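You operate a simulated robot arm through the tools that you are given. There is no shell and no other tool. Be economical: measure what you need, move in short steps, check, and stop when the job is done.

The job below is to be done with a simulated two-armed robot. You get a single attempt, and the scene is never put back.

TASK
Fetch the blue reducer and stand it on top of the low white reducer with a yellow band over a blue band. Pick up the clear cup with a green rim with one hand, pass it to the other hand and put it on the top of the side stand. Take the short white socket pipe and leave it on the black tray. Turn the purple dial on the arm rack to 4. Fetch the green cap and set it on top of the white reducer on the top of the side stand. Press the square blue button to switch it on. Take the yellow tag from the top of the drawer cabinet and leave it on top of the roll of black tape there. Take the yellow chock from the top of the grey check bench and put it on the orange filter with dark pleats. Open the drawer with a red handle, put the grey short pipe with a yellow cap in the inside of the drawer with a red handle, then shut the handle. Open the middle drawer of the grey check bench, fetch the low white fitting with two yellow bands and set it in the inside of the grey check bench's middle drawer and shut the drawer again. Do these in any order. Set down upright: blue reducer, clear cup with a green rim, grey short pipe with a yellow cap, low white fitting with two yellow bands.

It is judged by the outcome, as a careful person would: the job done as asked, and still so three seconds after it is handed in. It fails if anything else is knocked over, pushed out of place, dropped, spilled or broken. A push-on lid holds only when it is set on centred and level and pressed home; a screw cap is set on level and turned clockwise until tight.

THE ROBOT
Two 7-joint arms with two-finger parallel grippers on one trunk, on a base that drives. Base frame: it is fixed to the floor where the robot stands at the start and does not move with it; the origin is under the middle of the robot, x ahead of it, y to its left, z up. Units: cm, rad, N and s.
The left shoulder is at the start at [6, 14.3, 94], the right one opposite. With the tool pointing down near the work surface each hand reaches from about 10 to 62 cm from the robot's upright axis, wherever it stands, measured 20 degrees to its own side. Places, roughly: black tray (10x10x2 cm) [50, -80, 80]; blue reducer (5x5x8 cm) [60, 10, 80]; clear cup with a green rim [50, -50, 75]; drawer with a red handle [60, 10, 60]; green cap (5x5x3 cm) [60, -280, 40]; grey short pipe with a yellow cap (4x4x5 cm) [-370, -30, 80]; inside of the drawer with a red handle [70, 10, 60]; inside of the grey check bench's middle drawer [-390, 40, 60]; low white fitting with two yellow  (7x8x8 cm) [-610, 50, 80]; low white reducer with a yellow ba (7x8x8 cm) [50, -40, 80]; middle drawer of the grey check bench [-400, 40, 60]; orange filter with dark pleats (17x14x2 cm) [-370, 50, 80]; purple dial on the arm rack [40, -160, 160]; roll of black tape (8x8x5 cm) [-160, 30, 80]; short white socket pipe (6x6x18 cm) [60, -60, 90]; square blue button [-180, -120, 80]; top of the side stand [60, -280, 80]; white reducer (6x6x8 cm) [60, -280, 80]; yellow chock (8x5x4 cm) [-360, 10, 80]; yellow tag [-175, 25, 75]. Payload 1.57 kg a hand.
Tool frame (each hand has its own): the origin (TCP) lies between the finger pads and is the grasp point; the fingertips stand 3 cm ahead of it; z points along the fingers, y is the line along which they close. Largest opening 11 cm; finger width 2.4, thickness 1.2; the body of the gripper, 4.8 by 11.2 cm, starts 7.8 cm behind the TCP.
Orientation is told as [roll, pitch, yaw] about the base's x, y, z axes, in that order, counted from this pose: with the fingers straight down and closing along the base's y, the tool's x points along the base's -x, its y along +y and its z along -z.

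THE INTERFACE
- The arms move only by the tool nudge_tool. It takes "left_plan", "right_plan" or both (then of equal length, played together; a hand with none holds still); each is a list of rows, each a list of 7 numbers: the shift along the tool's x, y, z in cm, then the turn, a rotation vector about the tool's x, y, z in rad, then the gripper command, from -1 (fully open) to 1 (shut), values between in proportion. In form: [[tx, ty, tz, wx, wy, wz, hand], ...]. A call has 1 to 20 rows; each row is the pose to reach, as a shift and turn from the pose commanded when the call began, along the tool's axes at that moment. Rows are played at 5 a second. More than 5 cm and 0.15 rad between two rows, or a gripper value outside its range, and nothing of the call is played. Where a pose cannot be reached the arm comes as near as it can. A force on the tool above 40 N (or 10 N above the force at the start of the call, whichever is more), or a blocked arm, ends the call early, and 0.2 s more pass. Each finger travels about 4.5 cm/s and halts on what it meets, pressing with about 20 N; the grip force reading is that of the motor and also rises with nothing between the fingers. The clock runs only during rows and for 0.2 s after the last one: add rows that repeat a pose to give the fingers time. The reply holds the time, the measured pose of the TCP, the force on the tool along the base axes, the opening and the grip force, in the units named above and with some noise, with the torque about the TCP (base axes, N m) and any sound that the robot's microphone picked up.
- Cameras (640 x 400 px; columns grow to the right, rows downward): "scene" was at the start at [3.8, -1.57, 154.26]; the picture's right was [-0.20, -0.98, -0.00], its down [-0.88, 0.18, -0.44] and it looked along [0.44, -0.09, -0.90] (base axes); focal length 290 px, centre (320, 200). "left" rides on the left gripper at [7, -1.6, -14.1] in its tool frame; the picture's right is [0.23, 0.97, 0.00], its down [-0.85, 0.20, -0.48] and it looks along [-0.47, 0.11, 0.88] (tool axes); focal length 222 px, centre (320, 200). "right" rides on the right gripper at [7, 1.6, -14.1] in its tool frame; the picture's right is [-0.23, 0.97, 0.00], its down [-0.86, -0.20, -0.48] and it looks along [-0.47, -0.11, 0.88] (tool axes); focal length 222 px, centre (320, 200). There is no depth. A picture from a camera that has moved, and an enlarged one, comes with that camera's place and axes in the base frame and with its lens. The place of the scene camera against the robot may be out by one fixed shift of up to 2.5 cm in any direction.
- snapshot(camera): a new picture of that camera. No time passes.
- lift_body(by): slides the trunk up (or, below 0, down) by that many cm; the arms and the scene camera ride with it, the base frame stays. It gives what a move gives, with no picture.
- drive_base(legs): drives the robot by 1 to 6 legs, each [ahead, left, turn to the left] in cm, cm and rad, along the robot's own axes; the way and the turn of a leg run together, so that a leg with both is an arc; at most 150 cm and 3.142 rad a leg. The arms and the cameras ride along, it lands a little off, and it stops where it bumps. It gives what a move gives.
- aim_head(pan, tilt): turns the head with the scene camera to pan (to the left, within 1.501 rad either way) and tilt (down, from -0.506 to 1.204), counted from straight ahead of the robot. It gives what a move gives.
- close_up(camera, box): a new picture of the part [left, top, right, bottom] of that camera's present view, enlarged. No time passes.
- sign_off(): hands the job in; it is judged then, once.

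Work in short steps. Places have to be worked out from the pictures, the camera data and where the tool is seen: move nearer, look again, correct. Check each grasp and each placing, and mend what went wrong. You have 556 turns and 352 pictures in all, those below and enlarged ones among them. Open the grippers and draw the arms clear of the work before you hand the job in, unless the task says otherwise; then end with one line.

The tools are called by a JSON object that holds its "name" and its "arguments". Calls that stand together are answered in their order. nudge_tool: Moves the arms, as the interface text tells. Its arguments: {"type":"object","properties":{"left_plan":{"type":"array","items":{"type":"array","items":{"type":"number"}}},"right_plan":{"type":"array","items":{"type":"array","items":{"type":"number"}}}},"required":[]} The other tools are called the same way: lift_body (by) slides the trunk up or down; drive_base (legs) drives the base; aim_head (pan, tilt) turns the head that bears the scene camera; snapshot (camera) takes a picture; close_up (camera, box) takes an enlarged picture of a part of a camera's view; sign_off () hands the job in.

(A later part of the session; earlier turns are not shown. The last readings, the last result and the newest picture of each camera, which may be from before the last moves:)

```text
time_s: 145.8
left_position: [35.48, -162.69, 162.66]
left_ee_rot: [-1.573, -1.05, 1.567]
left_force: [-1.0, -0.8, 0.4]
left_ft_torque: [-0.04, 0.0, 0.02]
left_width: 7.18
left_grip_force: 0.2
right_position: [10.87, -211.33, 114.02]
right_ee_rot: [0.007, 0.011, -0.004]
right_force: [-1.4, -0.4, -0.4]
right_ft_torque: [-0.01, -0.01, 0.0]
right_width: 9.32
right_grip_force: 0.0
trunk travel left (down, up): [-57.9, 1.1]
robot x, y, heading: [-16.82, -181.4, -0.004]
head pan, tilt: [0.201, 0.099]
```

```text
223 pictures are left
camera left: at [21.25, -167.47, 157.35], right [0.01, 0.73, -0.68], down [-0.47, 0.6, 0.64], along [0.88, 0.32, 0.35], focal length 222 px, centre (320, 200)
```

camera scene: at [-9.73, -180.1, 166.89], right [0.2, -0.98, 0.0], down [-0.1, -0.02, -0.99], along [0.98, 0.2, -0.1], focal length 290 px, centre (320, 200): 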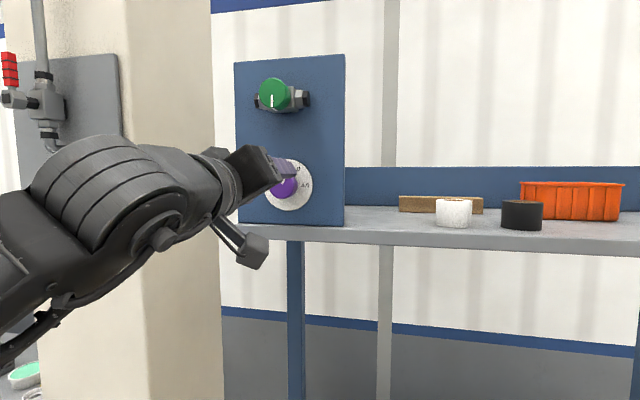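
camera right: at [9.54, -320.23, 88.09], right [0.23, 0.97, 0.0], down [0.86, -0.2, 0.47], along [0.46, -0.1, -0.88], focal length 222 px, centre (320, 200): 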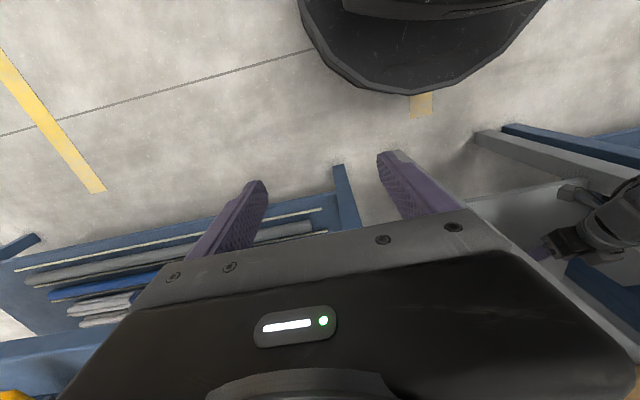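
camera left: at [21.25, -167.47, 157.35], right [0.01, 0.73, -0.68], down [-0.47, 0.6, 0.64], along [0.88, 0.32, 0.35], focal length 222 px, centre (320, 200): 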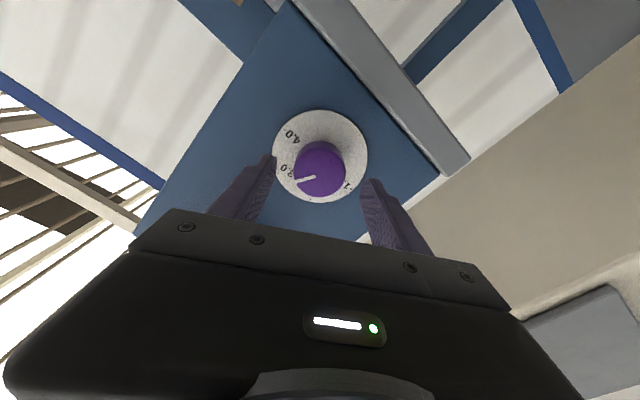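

On axis, with the knob's face about 4 cm ahead. I'll advance 5 cm and close on the knob.

{"name": "nudge_tool", "arguments": {"left_plan": [[0, 0, 2, 0, 0, 0, -0.3], [0, 0, 4, 0, 0, 0, -0.3], [0, 0, 5, 0, 0, 0, -0.3], [0, 0, 5, 0, 0, 0, -0.3]]}}

{"name": "snapshot", "arguments": {"camera": "left"}}

{"name": "close_up", "arguments": {"camera": "scene", "box": [180, 110, 360, 260]}}

```text
time_s: 146.8
left_position: [40.61, -162.74, 162.68]
left_ee_rot: [-1.574, -1.05, 1.564]
left_force: [0.0, 0.2, 0.2]
left_ft_torque: [-0.02, -0.01, 0.01]
left_width: 7.16
left_grip_force: 0.1
right_position: [10.96, -211.31, 113.96]
right_ee_rot: [0.007, 0.009, -0.003]
right_force: [0.4, 0.2, -0.7]
right_ft_torque: [-0.02, 0.01, 0.01]
right_width: 9.34
right_grip_force: 0.0
trunk travel left (down, up): [-57.9, 1.1]
robot x, y, heading: [-16.54, -181.36, -0.005]
head pan, tilt: [0.201, 0.099]
```

```text
222 pictures are left
camera left: at [26.31, -167.57, 157.41], right [0.01, 0.73, -0.68], down [-0.47, 0.6, 0.64], along [0.88, 0.32, 0.35], focal length 222 px, centre (320, 200)
```

left: 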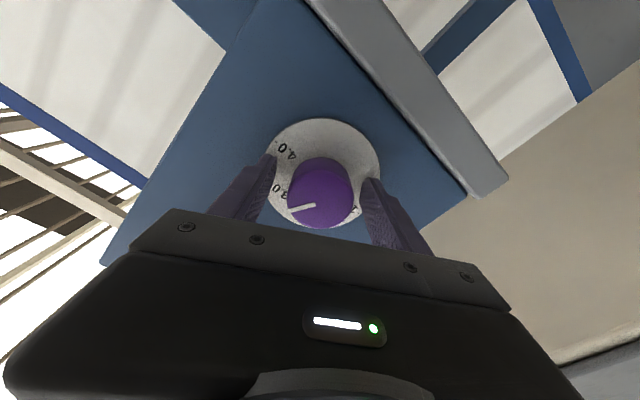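

```text
2.67 times, centred on (270, 185) of scene
camera zoom: at [-9.85, -180.09, 166.9], right [0.2, -0.98, 0.0], down [-0.1, -0.02, -1.0], along [0.98, 0.2, -0.1], focal length 773 px, centre (453, 240)
```

zoom: 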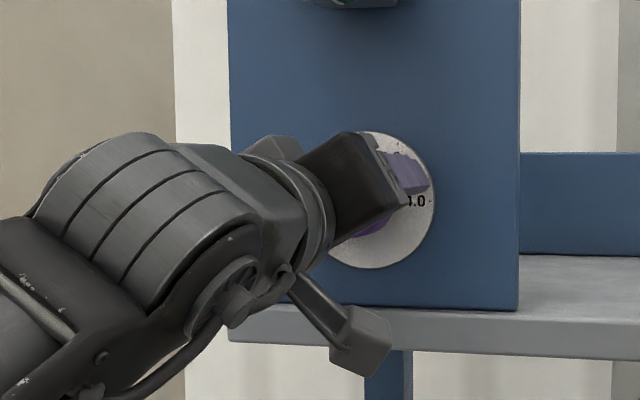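

The knob is between the pads with about 1.4 cm to the plate. Closing on it.

{"name": "nudge_tool", "arguments": {"left_plan": [[0, 0, 0.5, 0, 0, 0, 0], [0, 0, 0.5, 0, 0, 0, 0.4], [0, 0, 0.5, 0, 0, 0, 0.8], [0, 0, 0.5, 0, 0, 0, 0.8]]}}

{"name": "snapshot", "arguments": {"camera": "left"}}

```text
time_s: 147.8
left_position: [40.78, -162.62, 162.72]
left_ee_rot: [-1.574, -1.048, 1.569]
left_force: [-12.2, 4.2, -6.8]
left_ft_torque: [0.01, 0.53, 1.29]
left_width: 4.8
left_grip_force: 28.0
right_position: [10.77, -211.29, 114.04]
right_ee_rot: [0.005, 0.01, -0.004]
right_force: [-0.1, -0.5, -0.2]
right_ft_torque: [-0.02, 0.01, 0.02]
right_width: 9.35
right_grip_force: 0.0
trunk travel left (down, up): [-57.9, 1.1]
robot x, y, heading: [-16.51, -181.8, -0.005]
head pan, tilt: [0.201, 0.099]
```

```text
220 pictures are left
camera left: at [26.58, -167.43, 157.45], right [0.01, 0.73, -0.68], down [-0.48, 0.6, 0.64], along [0.88, 0.32, 0.35], focal length 222 px, centre (320, 200)
```

left: 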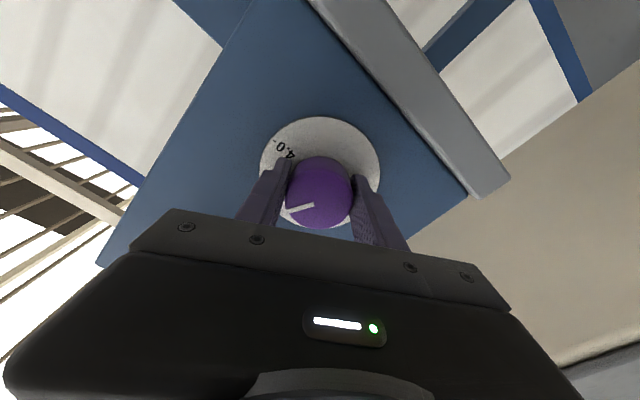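

The knob is gripped at 4.8 cm. I'll ease back 0.4 cm and turn it clockwise (+z of the tool) in steps, checking midway.

{"name": "nudge_tool", "arguments": {"left_plan": [[0, 0, -0.4, 0, 0, 0, 0.8], [0, 0, -0.4, 0, 0, 0.13, 0.8], [0, 0, -0.4, 0, 0, 0.26, 0.8], [0, 0, -0.4, 0, 0, 0.39, 0.8], [0, 0, -0.4, 0, 0, 0.52, 0.8], [0, 0, -0.4, 0, 0, 0.52, 0.8]]}}

{"name": "snapshot", "arguments": {"camera": "left"}}

```text
time_s: 149.2
left_position: [40.83, -162.44, 162.68]
left_ee_rot: [-2.399, -1.566, 2.393]
left_force: [10.4, 9.2, 16.1]
left_ft_torque: [-0.03, 0.48, 1.16]
left_width: 4.79
left_grip_force: 45.0
right_position: [11.04, -211.16, 113.92]
right_ee_rot: [0.005, 0.012, -0.004]
right_force: [-0.1, -0.1, 0.5]
right_ft_torque: [-0.03, 0.03, -0.01]
right_width: 9.37
right_grip_force: 0.1
trunk travel left (down, up): [-57.9, 1.1]
robot x, y, heading: [-16.65, -181.51, 0.002]
head pan, tilt: [0.201, 0.099]
```

```text
219 pictures are left
camera left: at [26.6, -164.05, 155.64], right [0.01, 0.97, -0.23], down [-0.48, 0.2, 0.85], along [0.88, 0.1, 0.47], focal length 222 px, centre (320, 200)
```

left: 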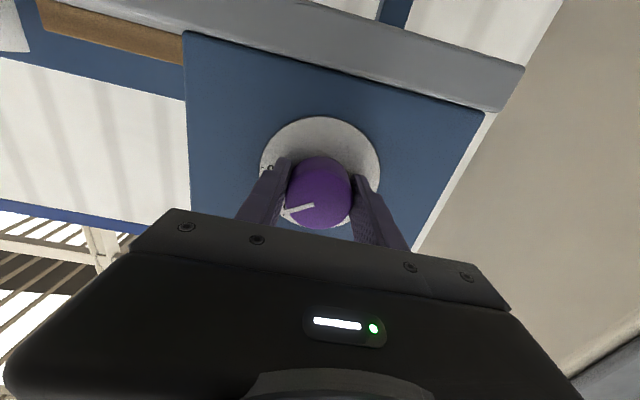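

The knob turns with the hand. I'll make the second half of the turn.

{"name": "nudge_tool", "arguments": {"left_plan": [[0, 0, 0, 0, 0, 0.13, 0.8], [0, 0, 0, 0, 0, 0.26, 0.8], [0, 0, 0, 0, 0, 0.39, 0.8], [0, 0, 0, 0, 0, 0.527, 0.8], [0, 0, 0, 0, 0, 0.527, 0.8]]}}

{"name": "snapshot", "arguments": {"camera": "left"}}

```text
time_s: 150.4
left_position: [40.87, -162.29, 162.71]
left_ee_rot: [1.576, -1.083, -1.578]
left_force: [23.7, 6.8, 3.4]
left_ft_torque: [-0.02, -0.71, -0.16]
left_width: 4.8
left_grip_force: 44.9
left hand out of reach, approached as far as the arm can: row 4, 5
right_position: [11.24, -211.27, 113.87]
right_ee_rot: [0.005, 0.014, -0.004]
right_force: [0.4, 0.1, -1.1]
right_ft_torque: [-0.01, 0.01, 0.0]
right_width: 9.35
right_grip_force: 0.1
trunk travel left (down, up): [-57.9, 1.1]
robot x, y, heading: [-16.35, -181.39, -0.004]
head pan, tilt: [0.201, 0.099]
```

```text
218 pictures are left
camera left: at [26.61, -160.49, 155.71], right [0.0, 0.97, 0.25], down [-0.48, -0.22, 0.85], along [0.88, -0.12, 0.47], focal length 222 px, centre (320, 200)
```

left: 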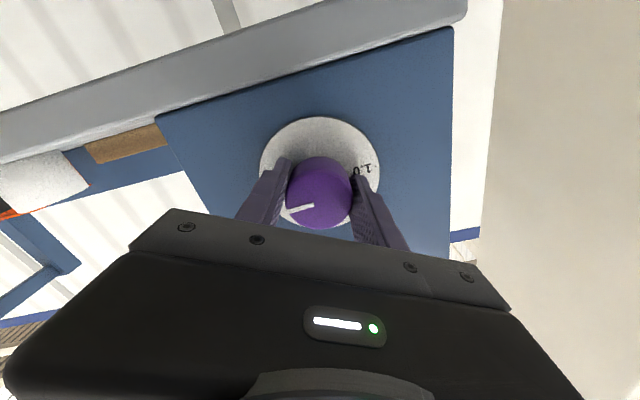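

The turn reached about 58 degrees before the wrist limit. I'll release, back off and read the dial.

{"name": "nudge_tool", "arguments": {"left_plan": [[0, 0, 0, 0, 0, 0, 0.3], [0, 0, 0, 0, 0, 0, -0.3], [0, 0, 0, 0, 0, 0, -0.4], [0, 0, -3, 0, 0, 0, -0.4], [0, 0, -7, 0, 0, 0, -0.4], [0, 0, -10, 0, 0, 0, -0.4], [0, 0, -10, 0, 0, 0, -0.4]]}}

{"name": "close_up", "arguments": {"camera": "left", "box": [240, 40, 440, 240]}}

{"name": "close_up", "arguments": {"camera": "scene", "box": [220, 120, 360, 230]}}

```text
time_s: 152.0
left_position: [30.03, -162.43, 163.26]
left_ee_rot: [1.57, -1.046, -1.577]
left_force: [0.2, 0.2, 0.5]
left_ft_torque: [0.06, 0.0, -0.01]
left_width: 7.7
left_grip_force: 0.1
right_position: [10.92, -211.42, 113.95]
right_ee_rot: [0.007, 0.009, -0.003]
right_force: [-0.4, -0.1, -0.7]
right_ft_torque: [-0.01, 0.0, 0.0]
right_width: 9.35
right_grip_force: 0.0
trunk travel left (down, up): [-57.9, 1.1]
robot x, y, heading: [-16.39, -181.42, -0.002]
head pan, tilt: [0.201, 0.099]
```

```text
2.00 times, centred on (340, 140) of left
camera zoom: at [15.86, -160.3, 156.33], right [0.01, 0.96, 0.29], down [-0.48, -0.25, 0.84], along [0.88, -0.15, 0.46], focal length 444 px, centre (280, 320)
```

zoom: 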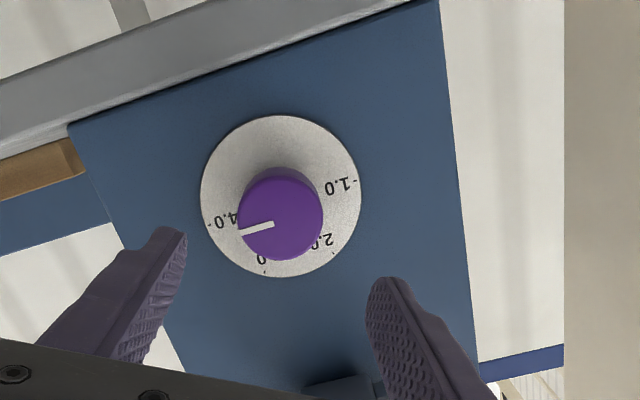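

```text
3.64 times, centred on (290, 175) of scene
camera zoom: at [-9.76, -180.11, 166.9], right [0.2, -0.98, 0.0], down [-0.1, -0.02, -0.99], along [0.98, 0.2, -0.1], focal length 1054 px, centre (429, 291)
```

zoom: 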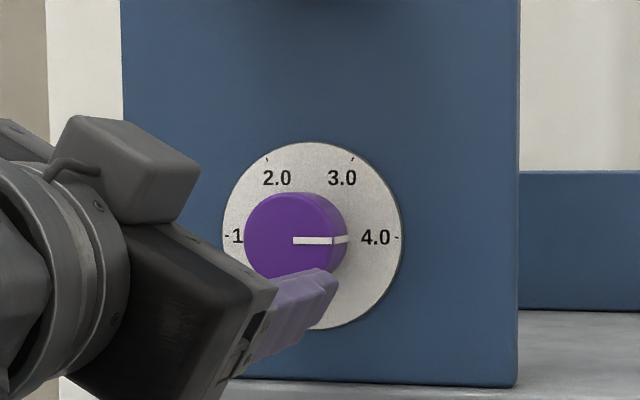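

The pointer is horizontal at 4.0. I'll back away from the rack, un-roll the left hand and lower it.

{"name": "drive_base", "arguments": {"legs": [[-45, 0, 0]]}}

{"name": "nudge_tool", "arguments": {"left_plan": [[0, 0, 0, 0, 0, -0.13, 0], [0, 0, 0, 0, 0, -0.26, 0], [0, 0, 0, 0, 0, -0.39, 0], [0, 0, 0, 0, 0, -0.52, 0], [0, 0, 0, 0, 0, -0.52, 0]]}}

{"name": "nudge_tool", "arguments": {"left_plan": [[4, 0, 1, 0, 0, 0, 0], [8, 0, 2, 0, 0, 0, 0], [12, 0, 3, 0, 0, 0, 0], [16, 0, 4, 0, 0, 0, 0], [20, 0, 4, 0, 0.13, 0, 0], [24, 0, 4, 0, 0.26, 0, 0], [28, 0, 4, 0, 0.39, 0, 0], [32, 0, 3, 0, 0.52, 0, 0], [36, 0, 2, 0, 0.65, 0, 0], [40, 0, 1, 0, 0.78, 0, 0], [44, 0, 0, 0, 0.91, 0, 0], [48, 0, -1, 0, 1.04, 0, 0], [48, 0, -3, 0, 1.17, 0, 0], [48, 0, -5, 0, 1.3, 0, 0], [48, 0, -5, 0, 1.43, 0, 0], [48, 0, -5, 0, 1.57, 0, 0], [48, 0, -5, 0, 1.57, 0, 0]]}}

```text
time_s: 154.8
left_position: [-15.46, -162.34, 163.3]
left_ee_rot: [1.572, -1.046, -1.581]
left_force: [-0.1, -0.1, -0.2]
left_ft_torque: [0.02, 0.02, 0.01]
left_width: 7.69
left_grip_force: 0.1
right_position: [-34.56, -211.22, 113.87]
right_ee_rot: [0.008, 0.01, -0.004]
right_force: [-0.7, -0.7, -0.4]
right_ft_torque: [0.03, -0.02, -0.01]
right_width: 9.35
right_grip_force: 0.1
trunk travel left (down, up): [-57.9, 1.1]
robot x, y, heading: [-62.08, -181.04, -0.0]
head pan, tilt: [0.201, 0.099]
```

```text
time_s: 155.9
left_position: [-15.54, -162.41, 163.33]
left_ee_rot: [1.863, -1.568, -1.872]
left_force: [0.0, 0.1, -0.2]
left_ft_torque: [0.01, 0.0, 0.0]
left_width: 5.5
left_grip_force: 0.1
right_position: [-34.48, -211.12, 113.94]
right_ee_rot: [0.006, 0.012, -0.002]
right_force: [0.1, -0.3, 0.9]
right_ft_torque: [0.0, -0.02, -0.01]
right_width: 9.38
right_grip_force: 0.0
trunk travel left (down, up): [-57.9, 1.1]
robot x, y, heading: [-61.94, -181.4, -0.007]
head pan, tilt: [0.201, 0.099]
```

```text
time_s: 159.6
left_position: [-20.49, -162.24, 115.34]
left_ee_rot: [0.004, 0.0, -0.007]
left_force: [0.6, 0.4, 0.6]
left_ft_torque: [0.0, 0.03, -0.01]
left_width: 5.49
left_grip_force: 0.1
right_position: [-34.65, -211.05, 113.83]
right_ee_rot: [0.008, 0.011, -0.004]
right_force: [0.1, 0.5, -0.3]
right_ft_torque: [-0.02, 0.0, 0.02]
right_width: 9.34
right_grip_force: 0.1
trunk travel left (down, up): [-57.9, 1.1]
robot x, y, heading: [-61.71, -181.35, -0.007]
head pan, tilt: [0.201, 0.099]
```

The arms are compact again. I'll turn to face +y and look for the button and the drawer cabinet.

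{"name": "drive_base", "arguments": {"legs": [[0, 0, 1.571]]}}

{"name": "aim_head", "arguments": {"pan": 0.6, "tilt": 0.35}}

{"name": "snapshot", "arguments": {"camera": "scene"}}

```text
time_s: 163.8
left_position: [-81.31, -139.93, 115.32]
left_ee_rot: [0.003, -0.003, 1.568]
left_force: [-0.1, 0.5, 0.2]
left_ft_torque: [-0.01, 0.02, 0.0]
left_width: 5.5
left_grip_force: 0.1
right_position: [-32.39, -153.85, 113.93]
right_ee_rot: [0.007, 0.009, 1.572]
right_force: [-0.7, -0.5, -0.1]
right_ft_torque: [0.0, -0.01, -0.01]
right_width: 9.34
right_grip_force: 0.1
trunk travel left (down, up): [-57.9, 1.1]
robot x, y, heading: [-61.89, -181.43, 1.574]
head pan, tilt: [0.201, 0.099]
```

```text
time_s: 164.7
left_position: [-81.34, -139.82, 115.27]
left_ee_rot: [0.004, -0.001, 1.567]
left_force: [-0.4, -1.0, -0.8]
left_ft_torque: [-0.03, -0.03, -0.02]
left_width: 5.5
left_grip_force: 0.0
right_position: [-32.32, -153.88, 113.96]
right_ee_rot: [0.007, 0.011, 1.572]
right_force: [-0.5, -0.5, 0.7]
right_ft_torque: [0.0, -0.04, 0.01]
right_width: 9.36
right_grip_force: 0.1
trunk travel left (down, up): [-57.9, 1.1]
robot x, y, heading: [-62.17, -181.15, 1.573]
head pan, tilt: [0.6, 0.351]
```

```text
215 pictures are left
camera scene: at [-66.51, -177.05, 164.56], right [0.83, 0.56, 0.0], down [0.19, -0.28, -0.94], along [-0.53, 0.78, -0.34], focal length 290 px, centre (320, 200)
```

scene: 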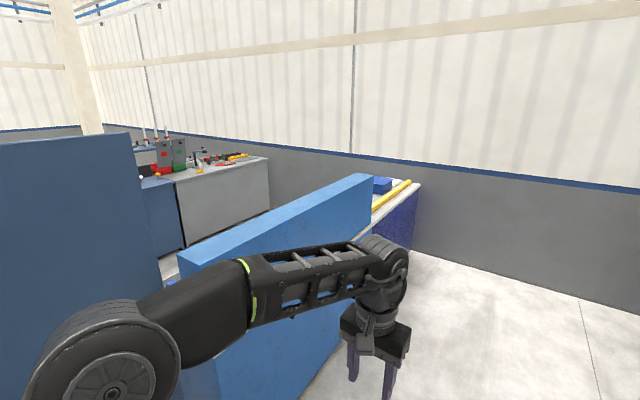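

A blue-backed cabinet stands ahead to the left. I'll pan further left to see the rest.

{"name": "aim_head", "arguments": {"pan": 1.4, "tilt": 0.35}}

{"name": "snapshot", "arguments": {"camera": "scene"}}

{"name": "aim_head", "arguments": {"pan": 0.1, "tilt": 0.35}}

{"name": "snapshot", "arguments": {"camera": "scene"}}

```text
time_s: 165.8
left_position: [-81.38, -139.89, 115.32]
left_ee_rot: [0.002, -0.001, 1.567]
left_force: [0.6, -0.1, 0.7]
left_ft_torque: [0.01, 0.01, 0.0]
left_width: 5.48
left_grip_force: 0.1
right_position: [-32.26, -153.85, 113.88]
right_ee_rot: [0.008, 0.011, 1.571]
right_force: [0.0, 0.0, -0.2]
right_ft_torque: [-0.02, 0.03, 0.0]
right_width: 9.33
right_grip_force: 0.1
trunk travel left (down, up): [-57.9, 1.1]
robot x, y, heading: [-61.58, -181.27, 1.572]
head pan, tilt: [1.4, 0.351]
```

```text
214 pictures are left
camera scene: at [-70.42, -183.15, 164.56], right [0.17, 0.99, 0.0], down [0.34, -0.06, -0.94], along [-0.93, 0.16, -0.34], focal length 290 px, centre (320, 200)
```

scene: 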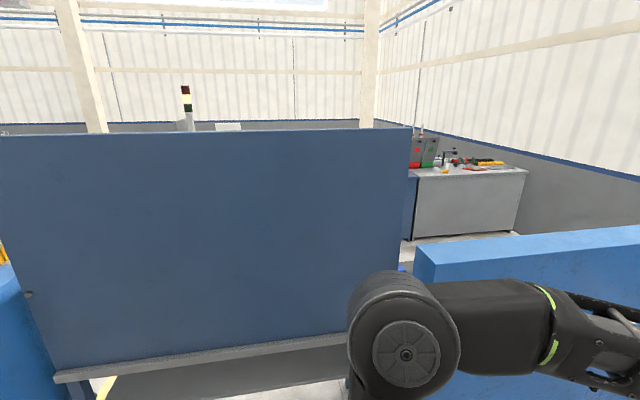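

```text
time_s: 167.2
left_position: [-81.29, -139.86, 115.36]
left_ee_rot: [0.005, -0.003, 1.568]
left_force: [0.5, 0.2, 0.2]
left_ft_torque: [0.02, 0.0, 0.03]
left_width: 5.52
left_grip_force: 0.1
right_position: [-32.32, -153.85, 114.02]
right_ee_rot: [0.007, 0.009, 1.571]
right_force: [-0.1, -0.3, -0.2]
right_ft_torque: [0.03, 0.04, 0.02]
right_width: 9.36
right_grip_force: 0.0
trunk travel left (down, up): [-57.9, 1.1]
robot x, y, heading: [-61.31, -181.78, 1.572]
head pan, tilt: [0.099, 0.351]
```

```text
213 pictures are left
camera scene: at [-62.19, -175.47, 164.56], right [0.99, 0.1, 0.0], down [0.03, -0.34, -0.94], along [-0.09, 0.93, -0.34], focal length 290 px, centre (320, 200)
```

scene: 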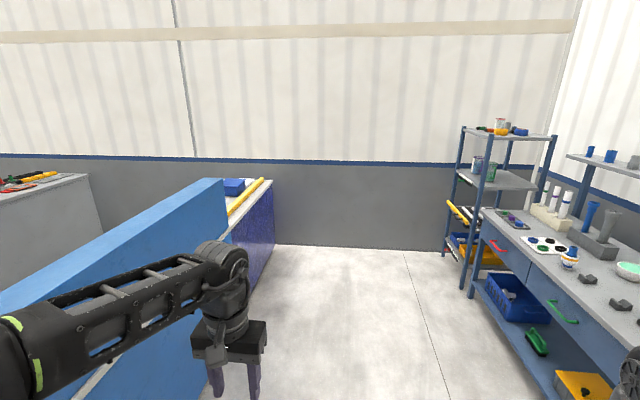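

The stations to the left have back panels toward me. I'll drive up along the aisle and look at the drawer cabinet near (-165, 28).

{"name": "drive_base", "arguments": {"legs": [[140, 0, 0], [30, 0, 1.571]]}}

{"name": "aim_head", "arguments": {"pan": 0, "tilt": 0.35}}

{"name": "snapshot", "arguments": {"camera": "scene"}}

```text
time_s: 178.1
left_position: [-121.63, -43.79, 115.23]
left_ee_rot: [0.002, -0.002, -3.117]
left_force: [0.1, 0.1, -1.0]
left_ft_torque: [0.0, 0.0, 0.03]
left_width: 5.52
left_grip_force: 0.0
right_position: [-108.92, 5.7, 113.8]
right_ee_rot: [0.006, 0.01, -3.114]
right_force: [0.2, 0.7, 0.3]
right_ft_torque: [0.05, -0.01, 0.0]
right_width: 9.33
right_grip_force: 0.1
trunk travel left (down, up): [-57.9, 1.1]
robot x, y, heading: [-80.8, -23.35, -3.115]
head pan, tilt: [0.099, 0.351]
cut short: leg 2
```

```text
time_s: 178.8
left_position: [-121.65, -43.78, 115.28]
left_ee_rot: [0.007, -0.001, -3.116]
left_force: [0.6, 0.4, -0.3]
left_ft_torque: [0.01, 0.0, 0.0]
left_width: 5.51
left_grip_force: 0.0
right_position: [-108.92, 5.68, 113.99]
right_ee_rot: [0.006, 0.011, -3.114]
right_force: [-0.5, 0.2, -0.7]
right_ft_torque: [0.01, 0.0, 0.04]
right_width: 9.34
right_grip_force: 0.0
trunk travel left (down, up): [-57.9, 1.1]
robot x, y, heading: [-80.59, -23.32, -3.116]
head pan, tilt: [0.0, 0.351]
```

```text
212 pictures are left
camera scene: at [-86.24, -23.68, 164.56], right [-0.03, 1.0, 0.0], down [0.34, 0.01, -0.94], along [-0.94, -0.03, -0.34], focal length 290 px, centre (320, 200)
```

scene: 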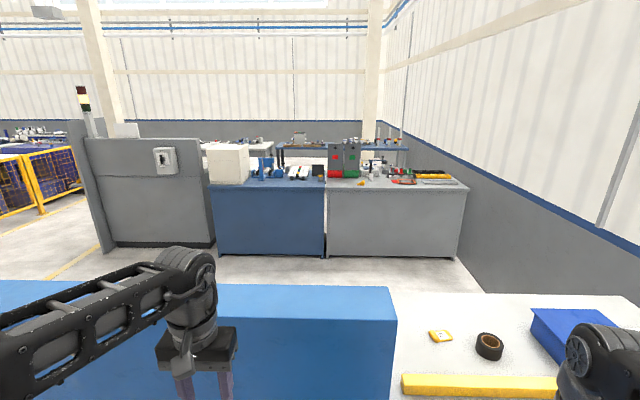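

I can reach the drawer cabinet's top from this side: the tag and the tape roll are visible. I'll tilt down to see the near edge and what stopped the drive.

{"name": "aim_head", "arguments": {"pan": -0.3, "tilt": 0.8}}

{"name": "snapshot", "arguments": {"camera": "scene"}}

{"name": "snapshot", "arguments": {"camera": "right"}}

{"name": "snapshot", "arguments": {"camera": "left"}}

```text
time_s: 179.7
left_position: [-121.63, -43.71, 115.2]
left_ee_rot: [0.003, -0.002, -3.117]
left_force: [-0.6, 0.8, -0.7]
left_ft_torque: [-0.02, 0.03, -0.03]
left_width: 5.51
left_grip_force: 0.0
right_position: [-109.04, 5.6, 113.98]
right_ee_rot: [0.005, 0.011, -3.113]
right_force: [-0.7, -0.6, -0.3]
right_ft_torque: [0.01, 0.02, 0.02]
right_width: 9.35
right_grip_force: 0.0
trunk travel left (down, up): [-57.9, 1.1]
robot x, y, heading: [-80.57, -23.0, -3.114]
head pan, tilt: [-0.3, 0.799]
```

```text
211 pictures are left
camera scene: at [-84.71, -21.26, 160.6], right [0.27, 0.96, 0.0], down [0.69, -0.19, -0.7], along [-0.67, 0.19, -0.72], focal length 290 px, centre (320, 200)
```

scene: 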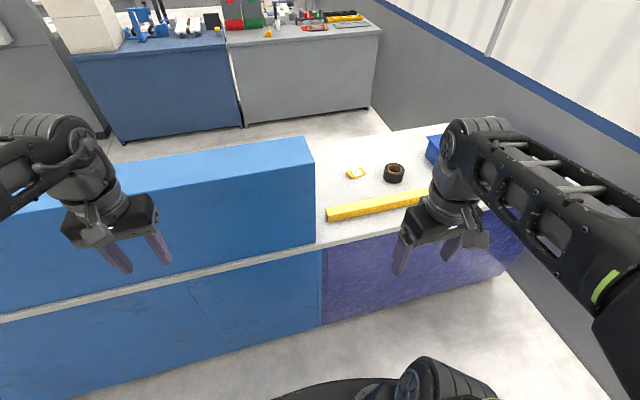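

```text
210 pictures are left
camera right: at [-102.16, 4.33, 128.1], right [-0.2, -0.98, 0.0], down [-0.87, 0.18, 0.47], along [-0.46, 0.09, -0.88], focal length 222 px, centre (320, 200)
```

right: 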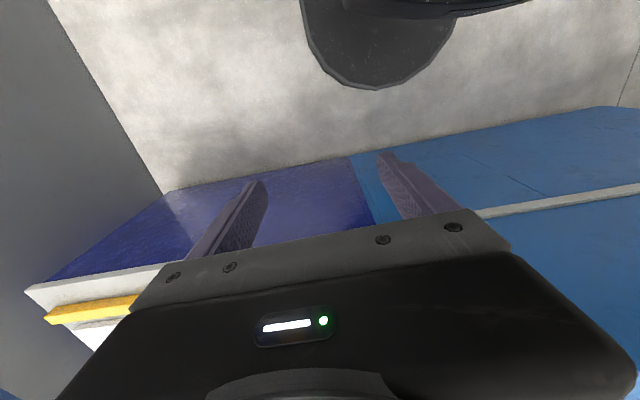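

```text
209 pictures are left
camera left: at [-114.72, -41.93, 129.3], right [0.25, -0.97, 0.0], down [-0.85, -0.22, 0.48], along [-0.46, -0.12, -0.88], focal length 222 px, centre (320, 200)
```

left: 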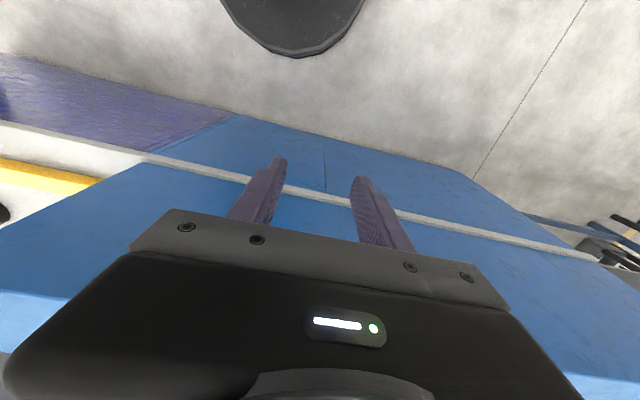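

The cabinet's near edge is at about x -144, with the tag near (-174, 21) and the roll near (-165, 34). I'll drive closer: 26 cm ahead and 31 cm to the right.

{"name": "drive_base", "arguments": {"legs": [[26, -31, -0.027]]}}

{"name": "aim_head", "arguments": {"pan": -0.2, "tilt": 0.9}}

{"name": "snapshot", "arguments": {"camera": "scene"}}

{"name": "snapshot", "arguments": {"camera": "right"}}

```text
time_s: 181.6
left_position: [-139.77, -22.28, 115.26]
left_ee_rot: [0.014, 0.017, -3.139]
left_force: [0.1, -0.3, 0.0]
left_ft_torque: [-0.03, 0.01, 0.0]
left_width: 5.58
left_grip_force: 0.1
right_position: [-126.55, 27.08, 113.97]
right_ee_rot: [0.009, 0.012, -3.133]
right_force: [0.0, -0.5, -1.0]
right_ft_torque: [-0.04, 0.04, -0.01]
right_width: 9.38
right_grip_force: 0.1
trunk travel left (down, up): [-57.9, 1.1]
robot x, y, heading: [-98.94, -2.48, -3.133]
head pan, tilt: [-0.3, 0.799]
stopped in leg 1: the force on the tool passed its limit at 68 N (the readings are from after the stop); the commanded pose is now the measured one
```

```text
time_s: 182.3
left_position: [-139.86, -22.53, 115.23]
left_ee_rot: [0.012, 0.017, -3.138]
left_force: [-0.8, -0.5, 0.5]
left_ft_torque: [-0.03, 0.0, -0.03]
left_width: 5.51
left_grip_force: 0.2
right_position: [-126.73, 26.94, 113.94]
right_ee_rot: [0.006, 0.011, -3.133]
right_force: [0.2, 0.1, -0.6]
right_ft_torque: [-0.03, 0.02, 0.0]
right_width: 9.35
right_grip_force: 0.1
trunk travel left (down, up): [-57.9, 1.1]
robot x, y, heading: [-98.55, -2.65, -3.131]
head pan, tilt: [-0.201, 0.901]
```

```text
208 pictures are left
camera scene: at [-102.62, -1.33, 159.81], right [0.19, 0.98, 0.0], down [0.77, -0.15, -0.62], along [-0.61, 0.12, -0.78], focal length 290 px, centre (320, 200)
```

scene: 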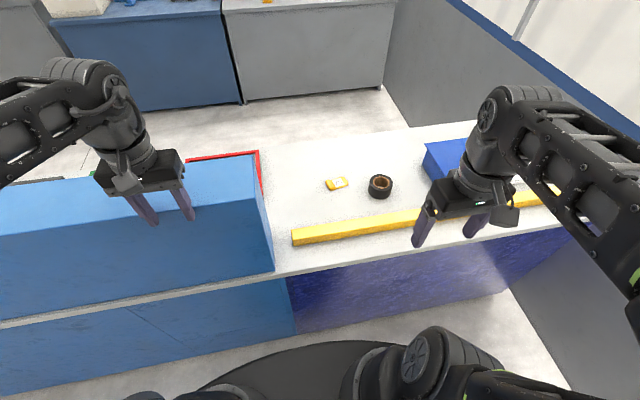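

```text
207 pictures are left
camera right: at [-119.88, 25.44, 128.1], right [-0.22, -0.98, 0.0], down [-0.86, 0.2, 0.47], along [-0.46, 0.1, -0.88], focal length 222 px, centre (320, 200)
```

right: 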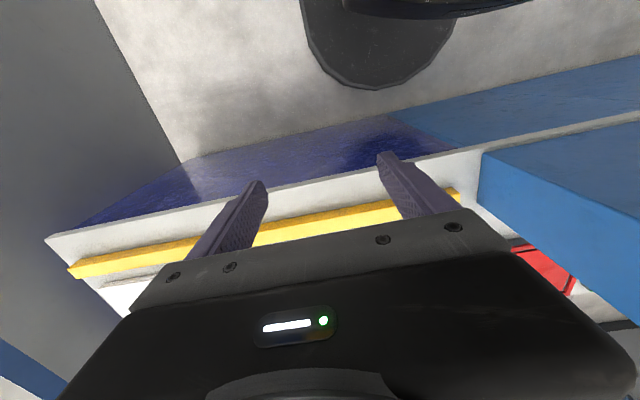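

The left hand touched the tall blue casing beside the cabinet. I'll draw the left hand back toward the robot and then continue.

{"name": "nudge_tool", "arguments": {"left_plan": [[3, 0, 0, 0, 0, 0, 0], [7, 0, 0, 0, 0, 0, 0], [11, 0, 0, 0, 0, 0, 0], [14, 0, 0, 0, 0, 0, 0], [14, 0, 0, 0, 0, 0, 0]]}}

{"name": "close_up", "arguments": {"camera": "scene", "box": [180, 130, 420, 300]}}

```text
time_s: 183.5
left_position: [-126.51, -22.52, 113.61]
left_ee_rot: [0.012, 0.018, -3.137]
left_force: [-0.8, 0.9, -0.4]
left_ft_torque: [0.01, -0.05, 0.0]
left_width: 5.5
left_grip_force: 0.0
left hand out of reach, approached as far as the arm can: row 3, 4, 5
right_position: [-126.65, 26.94, 113.99]
right_ee_rot: [0.009, 0.01, -3.132]
right_force: [0.4, 0.0, 0.8]
right_ft_torque: [-0.01, -0.02, 0.0]
right_width: 9.36
right_grip_force: 0.1
trunk travel left (down, up): [-57.9, 1.1]
robot x, y, heading: [-99.04, -2.62, -3.136]
head pan, tilt: [-0.201, 0.901]
```

```text
2.35 times, centred on (300, 215) of scene
camera zoom: at [-102.64, -1.33, 159.8], right [0.19, 0.98, 0.0], down [0.77, -0.15, -0.62], along [-0.61, 0.12, -0.78], focal length 682 px, centre (367, 165)
```

zoom: 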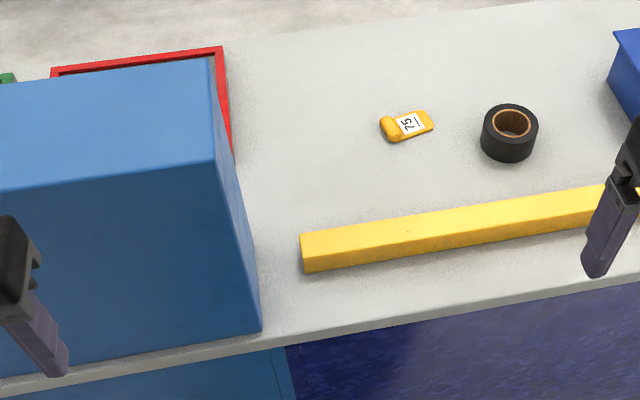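

The tag is a small yellow piece with a round end, about (-172, 19), and the roll is near (-164.5, 33). I'll drive 9 cm closer and 11 cm right, then bring the right hand over the tag.

{"name": "drive_base", "arguments": {"legs": [[9, -11, 0]]}}

{"name": "nudge_tool", "arguments": {"right_plan": [[-4, 2, 1, 0, 0, 0, -0.5], [-8, 4, 2, 0, 0, 0, -0.5], [-12, 7, 3, 0, 0, 0, -0.5], [-16, 10, 4, 0, 0, 0, -0.5], [-20, 13, 6, 0, 0, 0, -0.5], [-23, 16, 8, 0, 0, 0, -0.5], [-26, 18, 10, 0, 0, 0, -0.5], [-26, 18, 10, 0, 0, 0, -0.5]]}}

{"name": "snapshot", "arguments": {"camera": "right"}}

{"name": "snapshot", "arguments": {"camera": "scene"}}

```text
time_s: 184.8
left_position: [-135.89, -11.61, 113.65]
left_ee_rot: [0.015, 0.018, -3.136]
left_force: [0.7, 0.8, 0.8]
left_ft_torque: [-0.03, -0.07, 0.0]
left_width: 5.5
left_grip_force: 0.0
right_position: [-136.13, 37.92, 113.88]
right_ee_rot: [0.01, 0.012, -3.131]
right_force: [-0.6, 0.1, -0.1]
right_ft_torque: [-0.04, -0.03, 0.02]
right_width: 9.35
right_grip_force: 0.1
trunk travel left (down, up): [-57.9, 1.1]
robot x, y, heading: [-107.93, 8.27, -3.132]
head pan, tilt: [-0.201, 0.901]
```

```text
refused: row 3 steps farther than a row can; nothing moved
```

```text
205 pictures are left
camera right: at [-129.28, 36.44, 128.05], right [-0.22, -0.98, 0.01], down [-0.86, 0.19, 0.47], along [-0.46, 0.1, -0.88], focal length 222 px, centre (320, 200)
```

right: 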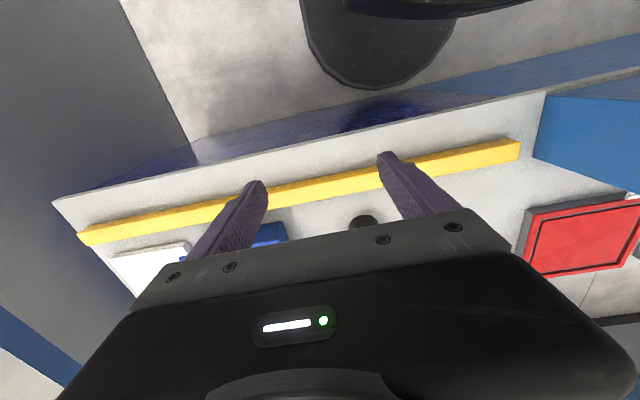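

```text
204 pictures are left
camera scene: at [-112.0, 9.72, 159.8], right [0.19, 0.98, 0.0], down [0.77, -0.15, -0.62], along [-0.61, 0.12, -0.78], focal length 290 px, centre (320, 200)
```

scene: 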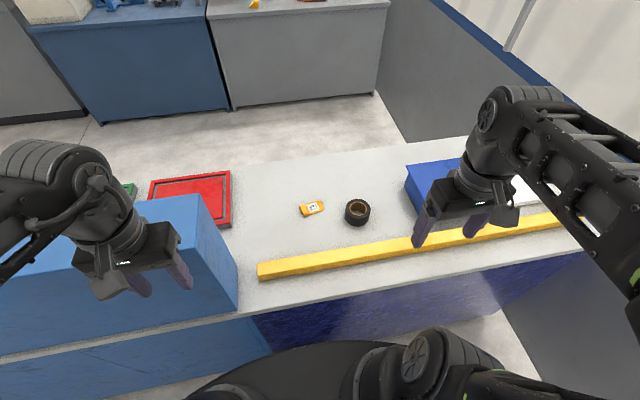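

The step was slightly too long. I'll send the same move in nine smaller rows.

{"name": "nudge_tool", "arguments": {"right_plan": [[-3.6, 1.9, 1.5, 0, 0, 0, -0.5], [-7.1, 3.9, 3, 0, 0, 0, -0.5], [-10.7, 5.8, 4.5, 0, 0, 0, -0.5], [-14.2, 7.7, 6, 0, 0, 0, -0.5], [-17.8, 9.7, 7.5, 0, 0, 0, -0.5], [-21.3, 11.6, 9, 0, 0, 0, -0.5], [-24.9, 13.5, 10.5, 0, 0, 0, -0.5], [-28.4, 15.5, 12, 0, 0, 0, -0.5], [-32, 17.4, 13.5, 0, 0, 0, -0.5], [-32, 17.4, 13.5, 0, 0, 0, -0.5]]}}

{"name": "snapshot", "arguments": {"camera": "right"}}

```text
time_s: 187.0
left_position: [-135.79, -11.7, 113.59]
left_ee_rot: [0.012, 0.017, -3.135]
left_force: [0.5, 0.4, 0.0]
left_ft_torque: [-0.03, 0.01, -0.01]
left_width: 5.48
left_grip_force: 0.1
right_position: [-167.66, 19.87, 99.99]
right_ee_rot: [0.007, 0.009, -3.131]
right_force: [-0.5, 0.1, 0.6]
right_ft_torque: [0.0, 0.01, -0.02]
right_width: 8.24
right_grip_force: 0.0
trunk travel left (down, up): [-57.9, 1.1]
robot x, y, heading: [-108.21, 8.5, -3.133]
head pan, tilt: [-0.201, 0.901]
```

```text
203 pictures are left
camera right: at [-160.92, 18.34, 114.14], right [-0.22, -0.98, 0.0], down [-0.86, 0.19, 0.47], along [-0.46, 0.1, -0.88], focal length 222 px, centre (320, 200)
```

right: 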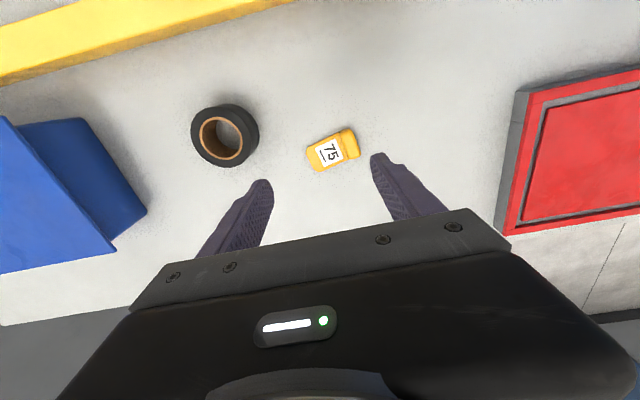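

The tag is about 8 by 4 cm with its long axis roughly along y. I'll turn the hand 81 degrees so the fingers close across the short side, and centre it.

{"name": "nudge_tool", "arguments": {"right_plan": [[-0.3, 0.2, 0, 0, 0, 0.14, -0.5], [-0.6, 0.4, 0, 0, 0, 0.28, -0.5], [-0.9, 0.6, 0, 0, 0, 0.42, -0.5], [-1.2, 0.8, 0, 0, 0, 0.56, -0.5], [-1.5, 1, 0, 0, 0, 0.7, -0.5], [-1.8, 1.2, 0, 0, 0, 0.84, -0.5], [-2.1, 1.4, 0, 0, 0, 0.98, -0.5], [-2.4, 1.5, 0, 0, 0, 1.12, -0.5], [-2.7, 1.5, 0, 0, 0, 1.26, -0.5], [-2.8, 1.5, 0, 0, 0, 1.41, -0.5], [-2.8, 1.5, 0, 0, 0, 1.41, -0.5]]}}

{"name": "snapshot", "arguments": {"camera": "right"}}

{"name": "snapshot", "arguments": {"camera": "scene"}}

```text
time_s: 189.4
left_position: [-135.78, -11.7, 113.58]
left_ee_rot: [0.012, 0.016, -3.137]
left_force: [-0.9, 1.2, 0.5]
left_ft_torque: [-0.01, -0.01, 0.03]
left_width: 5.49
left_grip_force: 0.1
right_position: [-170.32, 18.44, 100.18]
right_ee_rot: [-0.009, 0.009, 1.74]
right_force: [-0.6, 0.0, 0.9]
right_ft_torque: [0.0, 0.01, 0.01]
right_width: 8.24
right_grip_force: 0.1
trunk travel left (down, up): [-57.9, 1.1]
robot x, y, heading: [-108.13, 8.18, -3.132]
head pan, tilt: [-0.201, 0.901]
```

```text
202 pictures are left
camera right: at [-171.08, 11.34, 114.32], right [-1.0, 0.06, -0.01], down [0.05, 0.88, 0.47], along [0.04, 0.47, -0.88], focal length 222 px, centre (320, 200)
```

right: 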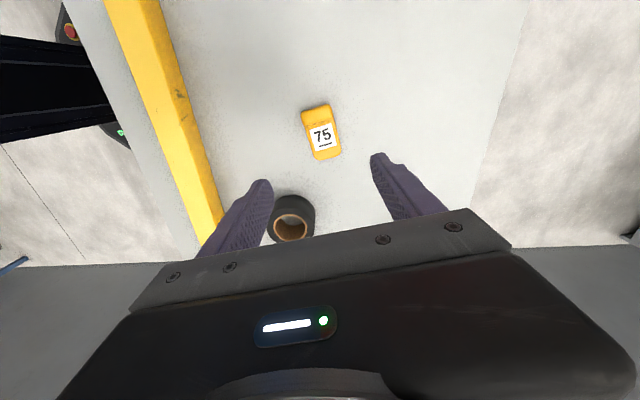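

```text
201 pictures are left
camera scene: at [-111.88, 9.58, 159.8], right [0.19, 0.98, 0.0], down [0.77, -0.15, -0.62], along [-0.61, 0.12, -0.78], focal length 290 px, centre (320, 200)
```

scene: 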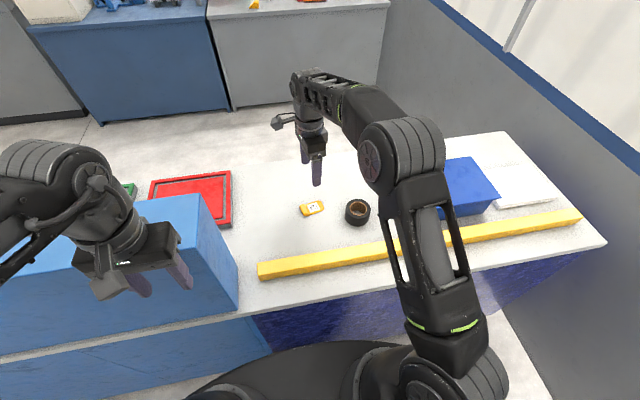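

Aligned: the tag is at (-170.4, 18.2, 80.7) under the hand. I'll lower toward the table with a 7 cm opening.

{"name": "nudge_tool", "arguments": {"right_plan": [[0, 0.1, 4, 0, 0, 0, -0.3], [0, 0.1, 8, 0, 0, 0, -0.3], [0, 0.1, 12, 0, 0, 0, -0.3], [0, 0.1, 15, 0, 0, 0, -0.3], [0, 0.1, 15, 0, 0, 0, -0.3]]}}

{"name": "snapshot", "arguments": {"camera": "right"}}

```text
time_s: 190.6
left_position: [-135.93, -11.67, 113.7]
left_ee_rot: [0.012, 0.014, -3.137]
left_force: [-0.1, -0.3, -0.1]
left_ft_torque: [0.0, -0.01, 0.0]
left_width: 5.5
left_grip_force: 0.0
right_position: [-170.35, 18.38, 85.21]
right_ee_rot: [-0.01, 0.009, 1.741]
right_force: [0.0, -0.2, -0.1]
right_ft_torque: [0.02, -0.01, 0.0]
right_width: 7.13
right_grip_force: 0.0
trunk travel left (down, up): [-57.9, 1.1]
robot x, y, heading: [-108.3, 8.59, -3.129]
head pan, tilt: [-0.201, 0.901]
```

```text
200 pictures are left
camera right: at [-171.07, 11.32, 99.29], right [-1.0, 0.06, -0.01], down [0.05, 0.88, 0.47], along [0.04, 0.47, -0.88], focal length 222 px, centre (320, 200)
```

right: 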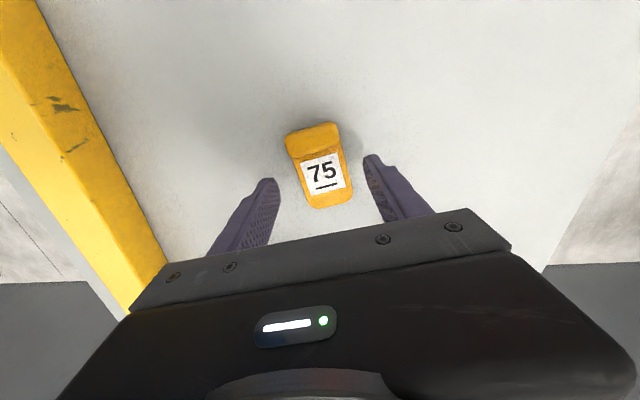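

Well placed. I'll lower the last 1.9 cm and close.

{"name": "nudge_tool", "arguments": {"right_plan": [[0.2, 0, 1, 0, 0, 0, -0.3], [0.2, 0, 1.9, 0, 0, 0, -0.3], [0.2, 0, 1.9, 0, 0, 0, 0.2], [0.2, 0, 1.9, 0, 0, 0, 0.7], [0.2, 0, 1.9, 0, 0, 0, 1], [0.2, 0, 1.9, 0, 0, 0, 1]]}}

{"name": "snapshot", "arguments": {"camera": "right"}}

```text
time_s: 192.0
left_position: [-135.78, -11.71, 113.64]
left_ee_rot: [0.011, 0.014, -3.136]
left_force: [0.6, 0.1, -0.2]
left_ft_torque: [-0.01, -0.03, 0.0]
left_width: 5.48
left_grip_force: 0.2
right_position: [-170.27, 18.11, 83.27]
right_ee_rot: [-0.011, 0.007, 1.741]
right_force: [-0.8, -0.6, 0.6]
right_ft_torque: [0.0, 0.03, 0.02]
right_width: 4.4
right_grip_force: 19.8
trunk travel left (down, up): [-57.9, 1.1]
robot x, y, heading: [-107.87, 8.91, -3.127]
head pan, tilt: [-0.201, 0.901]
```

```text
199 pictures are left
camera right: at [-170.94, 11.05, 97.37], right [-1.0, 0.06, -0.01], down [0.05, 0.88, 0.47], along [0.04, 0.47, -0.88], focal length 222 px, centre (320, 200)
```

right: 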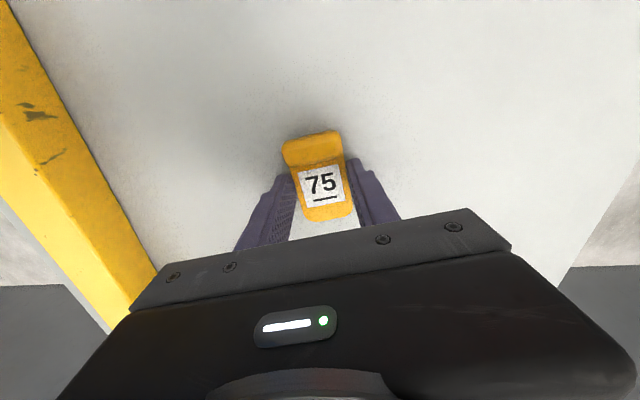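

The tag is gripped at 4.4 cm. I'll lift 8 cm and carry it over the tape roll.

{"name": "nudge_tool", "arguments": {"right_plan": [[0, 0, -4, 0, 0, 0, 1], [0, 0, -8, 0, 0, 0, 1], [-3.4, -2, -8, 0, 0, 0, 1], [-6.7, -4.1, -8, 0, 0, 0, 1], [-10, -6.1, -8, 0, 0, 0, 1], [-13.4, -8.2, -8, 0, 0, 0, 1], [-13.4, -8.2, -8, 0, 0, 0, 1]]}}

{"name": "snapshot", "arguments": {"camera": "right"}}

```text
time_s: 193.6
left_position: [-135.93, -11.61, 113.51]
left_ee_rot: [0.009, 0.018, -3.137]
left_force: [0.7, -0.3, -0.5]
left_ft_torque: [0.01, 0.01, 0.01]
left_width: 5.48
left_grip_force: 0.1
right_position: [-164.61, 32.8, 91.14]
right_ee_rot: [-0.012, 0.009, 1.741]
right_force: [-0.5, -0.2, -1.0]
right_ft_torque: [0.0, -0.01, 0.01]
right_width: 4.39
right_grip_force: 20.1
trunk travel left (down, up): [-57.9, 1.1]
robot x, y, heading: [-108.24, 8.16, -3.131]
head pan, tilt: [-0.201, 0.901]
```

```text
198 pictures are left
camera right: at [-165.25, 25.73, 105.26], right [-1.0, 0.06, -0.01], down [0.05, 0.88, 0.47], along [0.04, 0.47, -0.88], focal length 222 px, centre (320, 200)
```

right: 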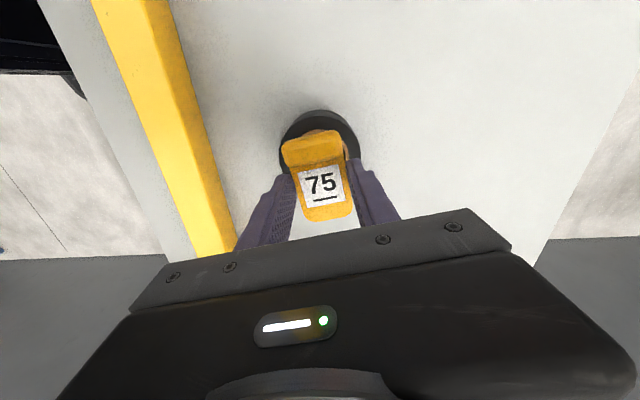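

The roll is centred beneath the tag. I'll lower to contact.

{"name": "nudge_tool", "arguments": {"right_plan": [[0, 0, 1, 0, 0, 0, 1], [0, 0, 1.8, 0, 0, 0, 1], [0, 0, 2.2, 0, 0, 0, 1], [0, 0, 2.6, 0, 0, 0, 1], [0, 0, 2.6, 0, 0, 0, 1]]}}

{"name": "snapshot", "arguments": {"camera": "right"}}

```text
time_s: 194.8
left_position: [-135.75, -11.64, 113.59]
left_ee_rot: [0.013, 0.015, -3.136]
left_force: [0.5, 0.2, -0.2]
left_ft_torque: [-0.03, 0.03, -0.01]
left_width: 5.52
left_grip_force: 0.0
right_position: [-164.6, 32.78, 88.58]
right_ee_rot: [-0.01, 0.008, 1.742]
right_force: [0.5, -0.9, -0.8]
right_ft_torque: [0.03, 0.01, -0.01]
right_width: 4.37
right_grip_force: 19.9
trunk travel left (down, up): [-57.9, 1.1]
robot x, y, heading: [-108.35, 8.02, -3.133]
head pan, tilt: [-0.201, 0.901]
```

```text
197 pictures are left
camera right: at [-165.19, 25.72, 102.7], right [-1.0, 0.06, -0.01], down [0.05, 0.88, 0.47], along [0.04, 0.47, -0.88], focal length 222 px, centre (320, 200)
```

right: 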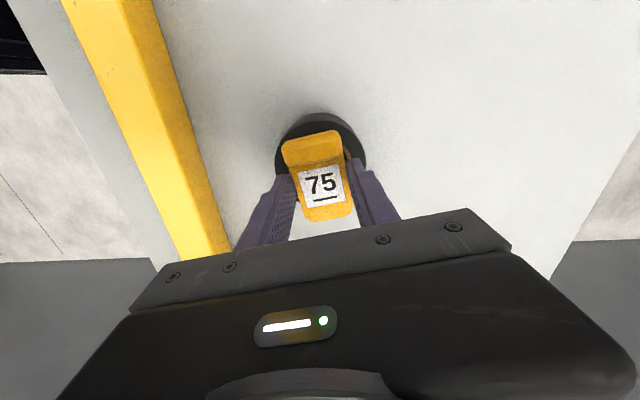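

No contact yet, so I continue in small steps.

{"name": "nudge_tool", "arguments": {"right_plan": [[0, 0, 0.3, 0, 0, 0, 1], [0, 0, 0.6, 0, 0, 0, 1], [0, 0, 0.9, 0, 0, 0, 1], [0, 0, 0.9, 0, 0, 0, 1]]}}

```text
time_s: 195.8
left_position: [-135.98, -11.76, 113.75]
left_ee_rot: [0.013, 0.016, -3.136]
left_force: [0.2, 0.0, -0.4]
left_ft_torque: [0.03, 0.01, 0.01]
left_width: 5.49
left_grip_force: 0.0
right_position: [-164.58, 32.66, 87.71]
right_ee_rot: [-0.008, 0.01, 1.742]
right_force: [0.3, -0.1, 1.4]
right_ft_torque: [0.0, 0.01, -0.01]
right_width: 4.41
right_grip_force: 19.7
trunk travel left (down, up): [-57.9, 1.1]
robot x, y, heading: [-108.42, 8.36, -3.13]
head pan, tilt: [-0.201, 0.901]
```

{"name": "nudge_tool", "arguments": {"right_plan": [[0, 0, 0.3, 0, 0, 0, 1], [0, 0, 0.6, 0, 0, 0, 1], [0, 0, 0.6, 0, 0, 0, 1]]}}

{"name": "snapshot", "arguments": {"camera": "right"}}

```text
time_s: 196.6
left_position: [-135.73, -11.78, 113.64]
left_ee_rot: [0.011, 0.014, -3.135]
left_force: [0.0, -0.7, 0.1]
left_ft_torque: [0.03, -0.02, 0.04]
left_width: 5.48
left_grip_force: 0.1
right_position: [-164.62, 32.64, 87.36]
right_ee_rot: [-0.003, 0.007, 1.743]
right_force: [-2.5, 0.3, 35.9]
right_ft_torque: [0.11, 0.26, -0.04]
right_width: 4.39
right_grip_force: 20.7
trunk travel left (down, up): [-57.9, 1.1]
robot x, y, heading: [-107.78, 8.48, -3.131]
head pan, tilt: [-0.201, 0.901]
```

```text
196 pictures are left
camera right: at [-165.11, 25.58, 101.6], right [-1.0, 0.06, 0.0], down [0.05, 0.88, 0.47], along [0.03, 0.47, -0.88], focal length 222 px, centre (320, 200)
```

right: 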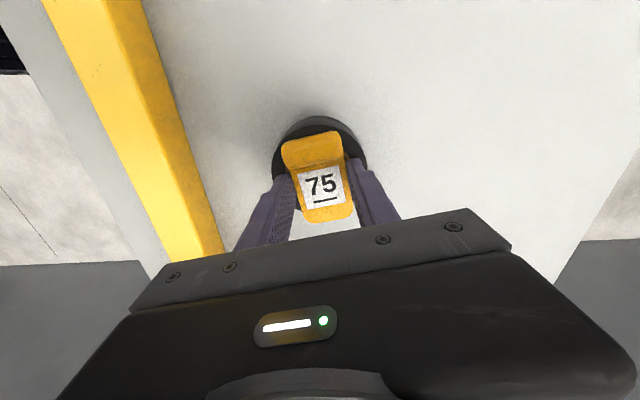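

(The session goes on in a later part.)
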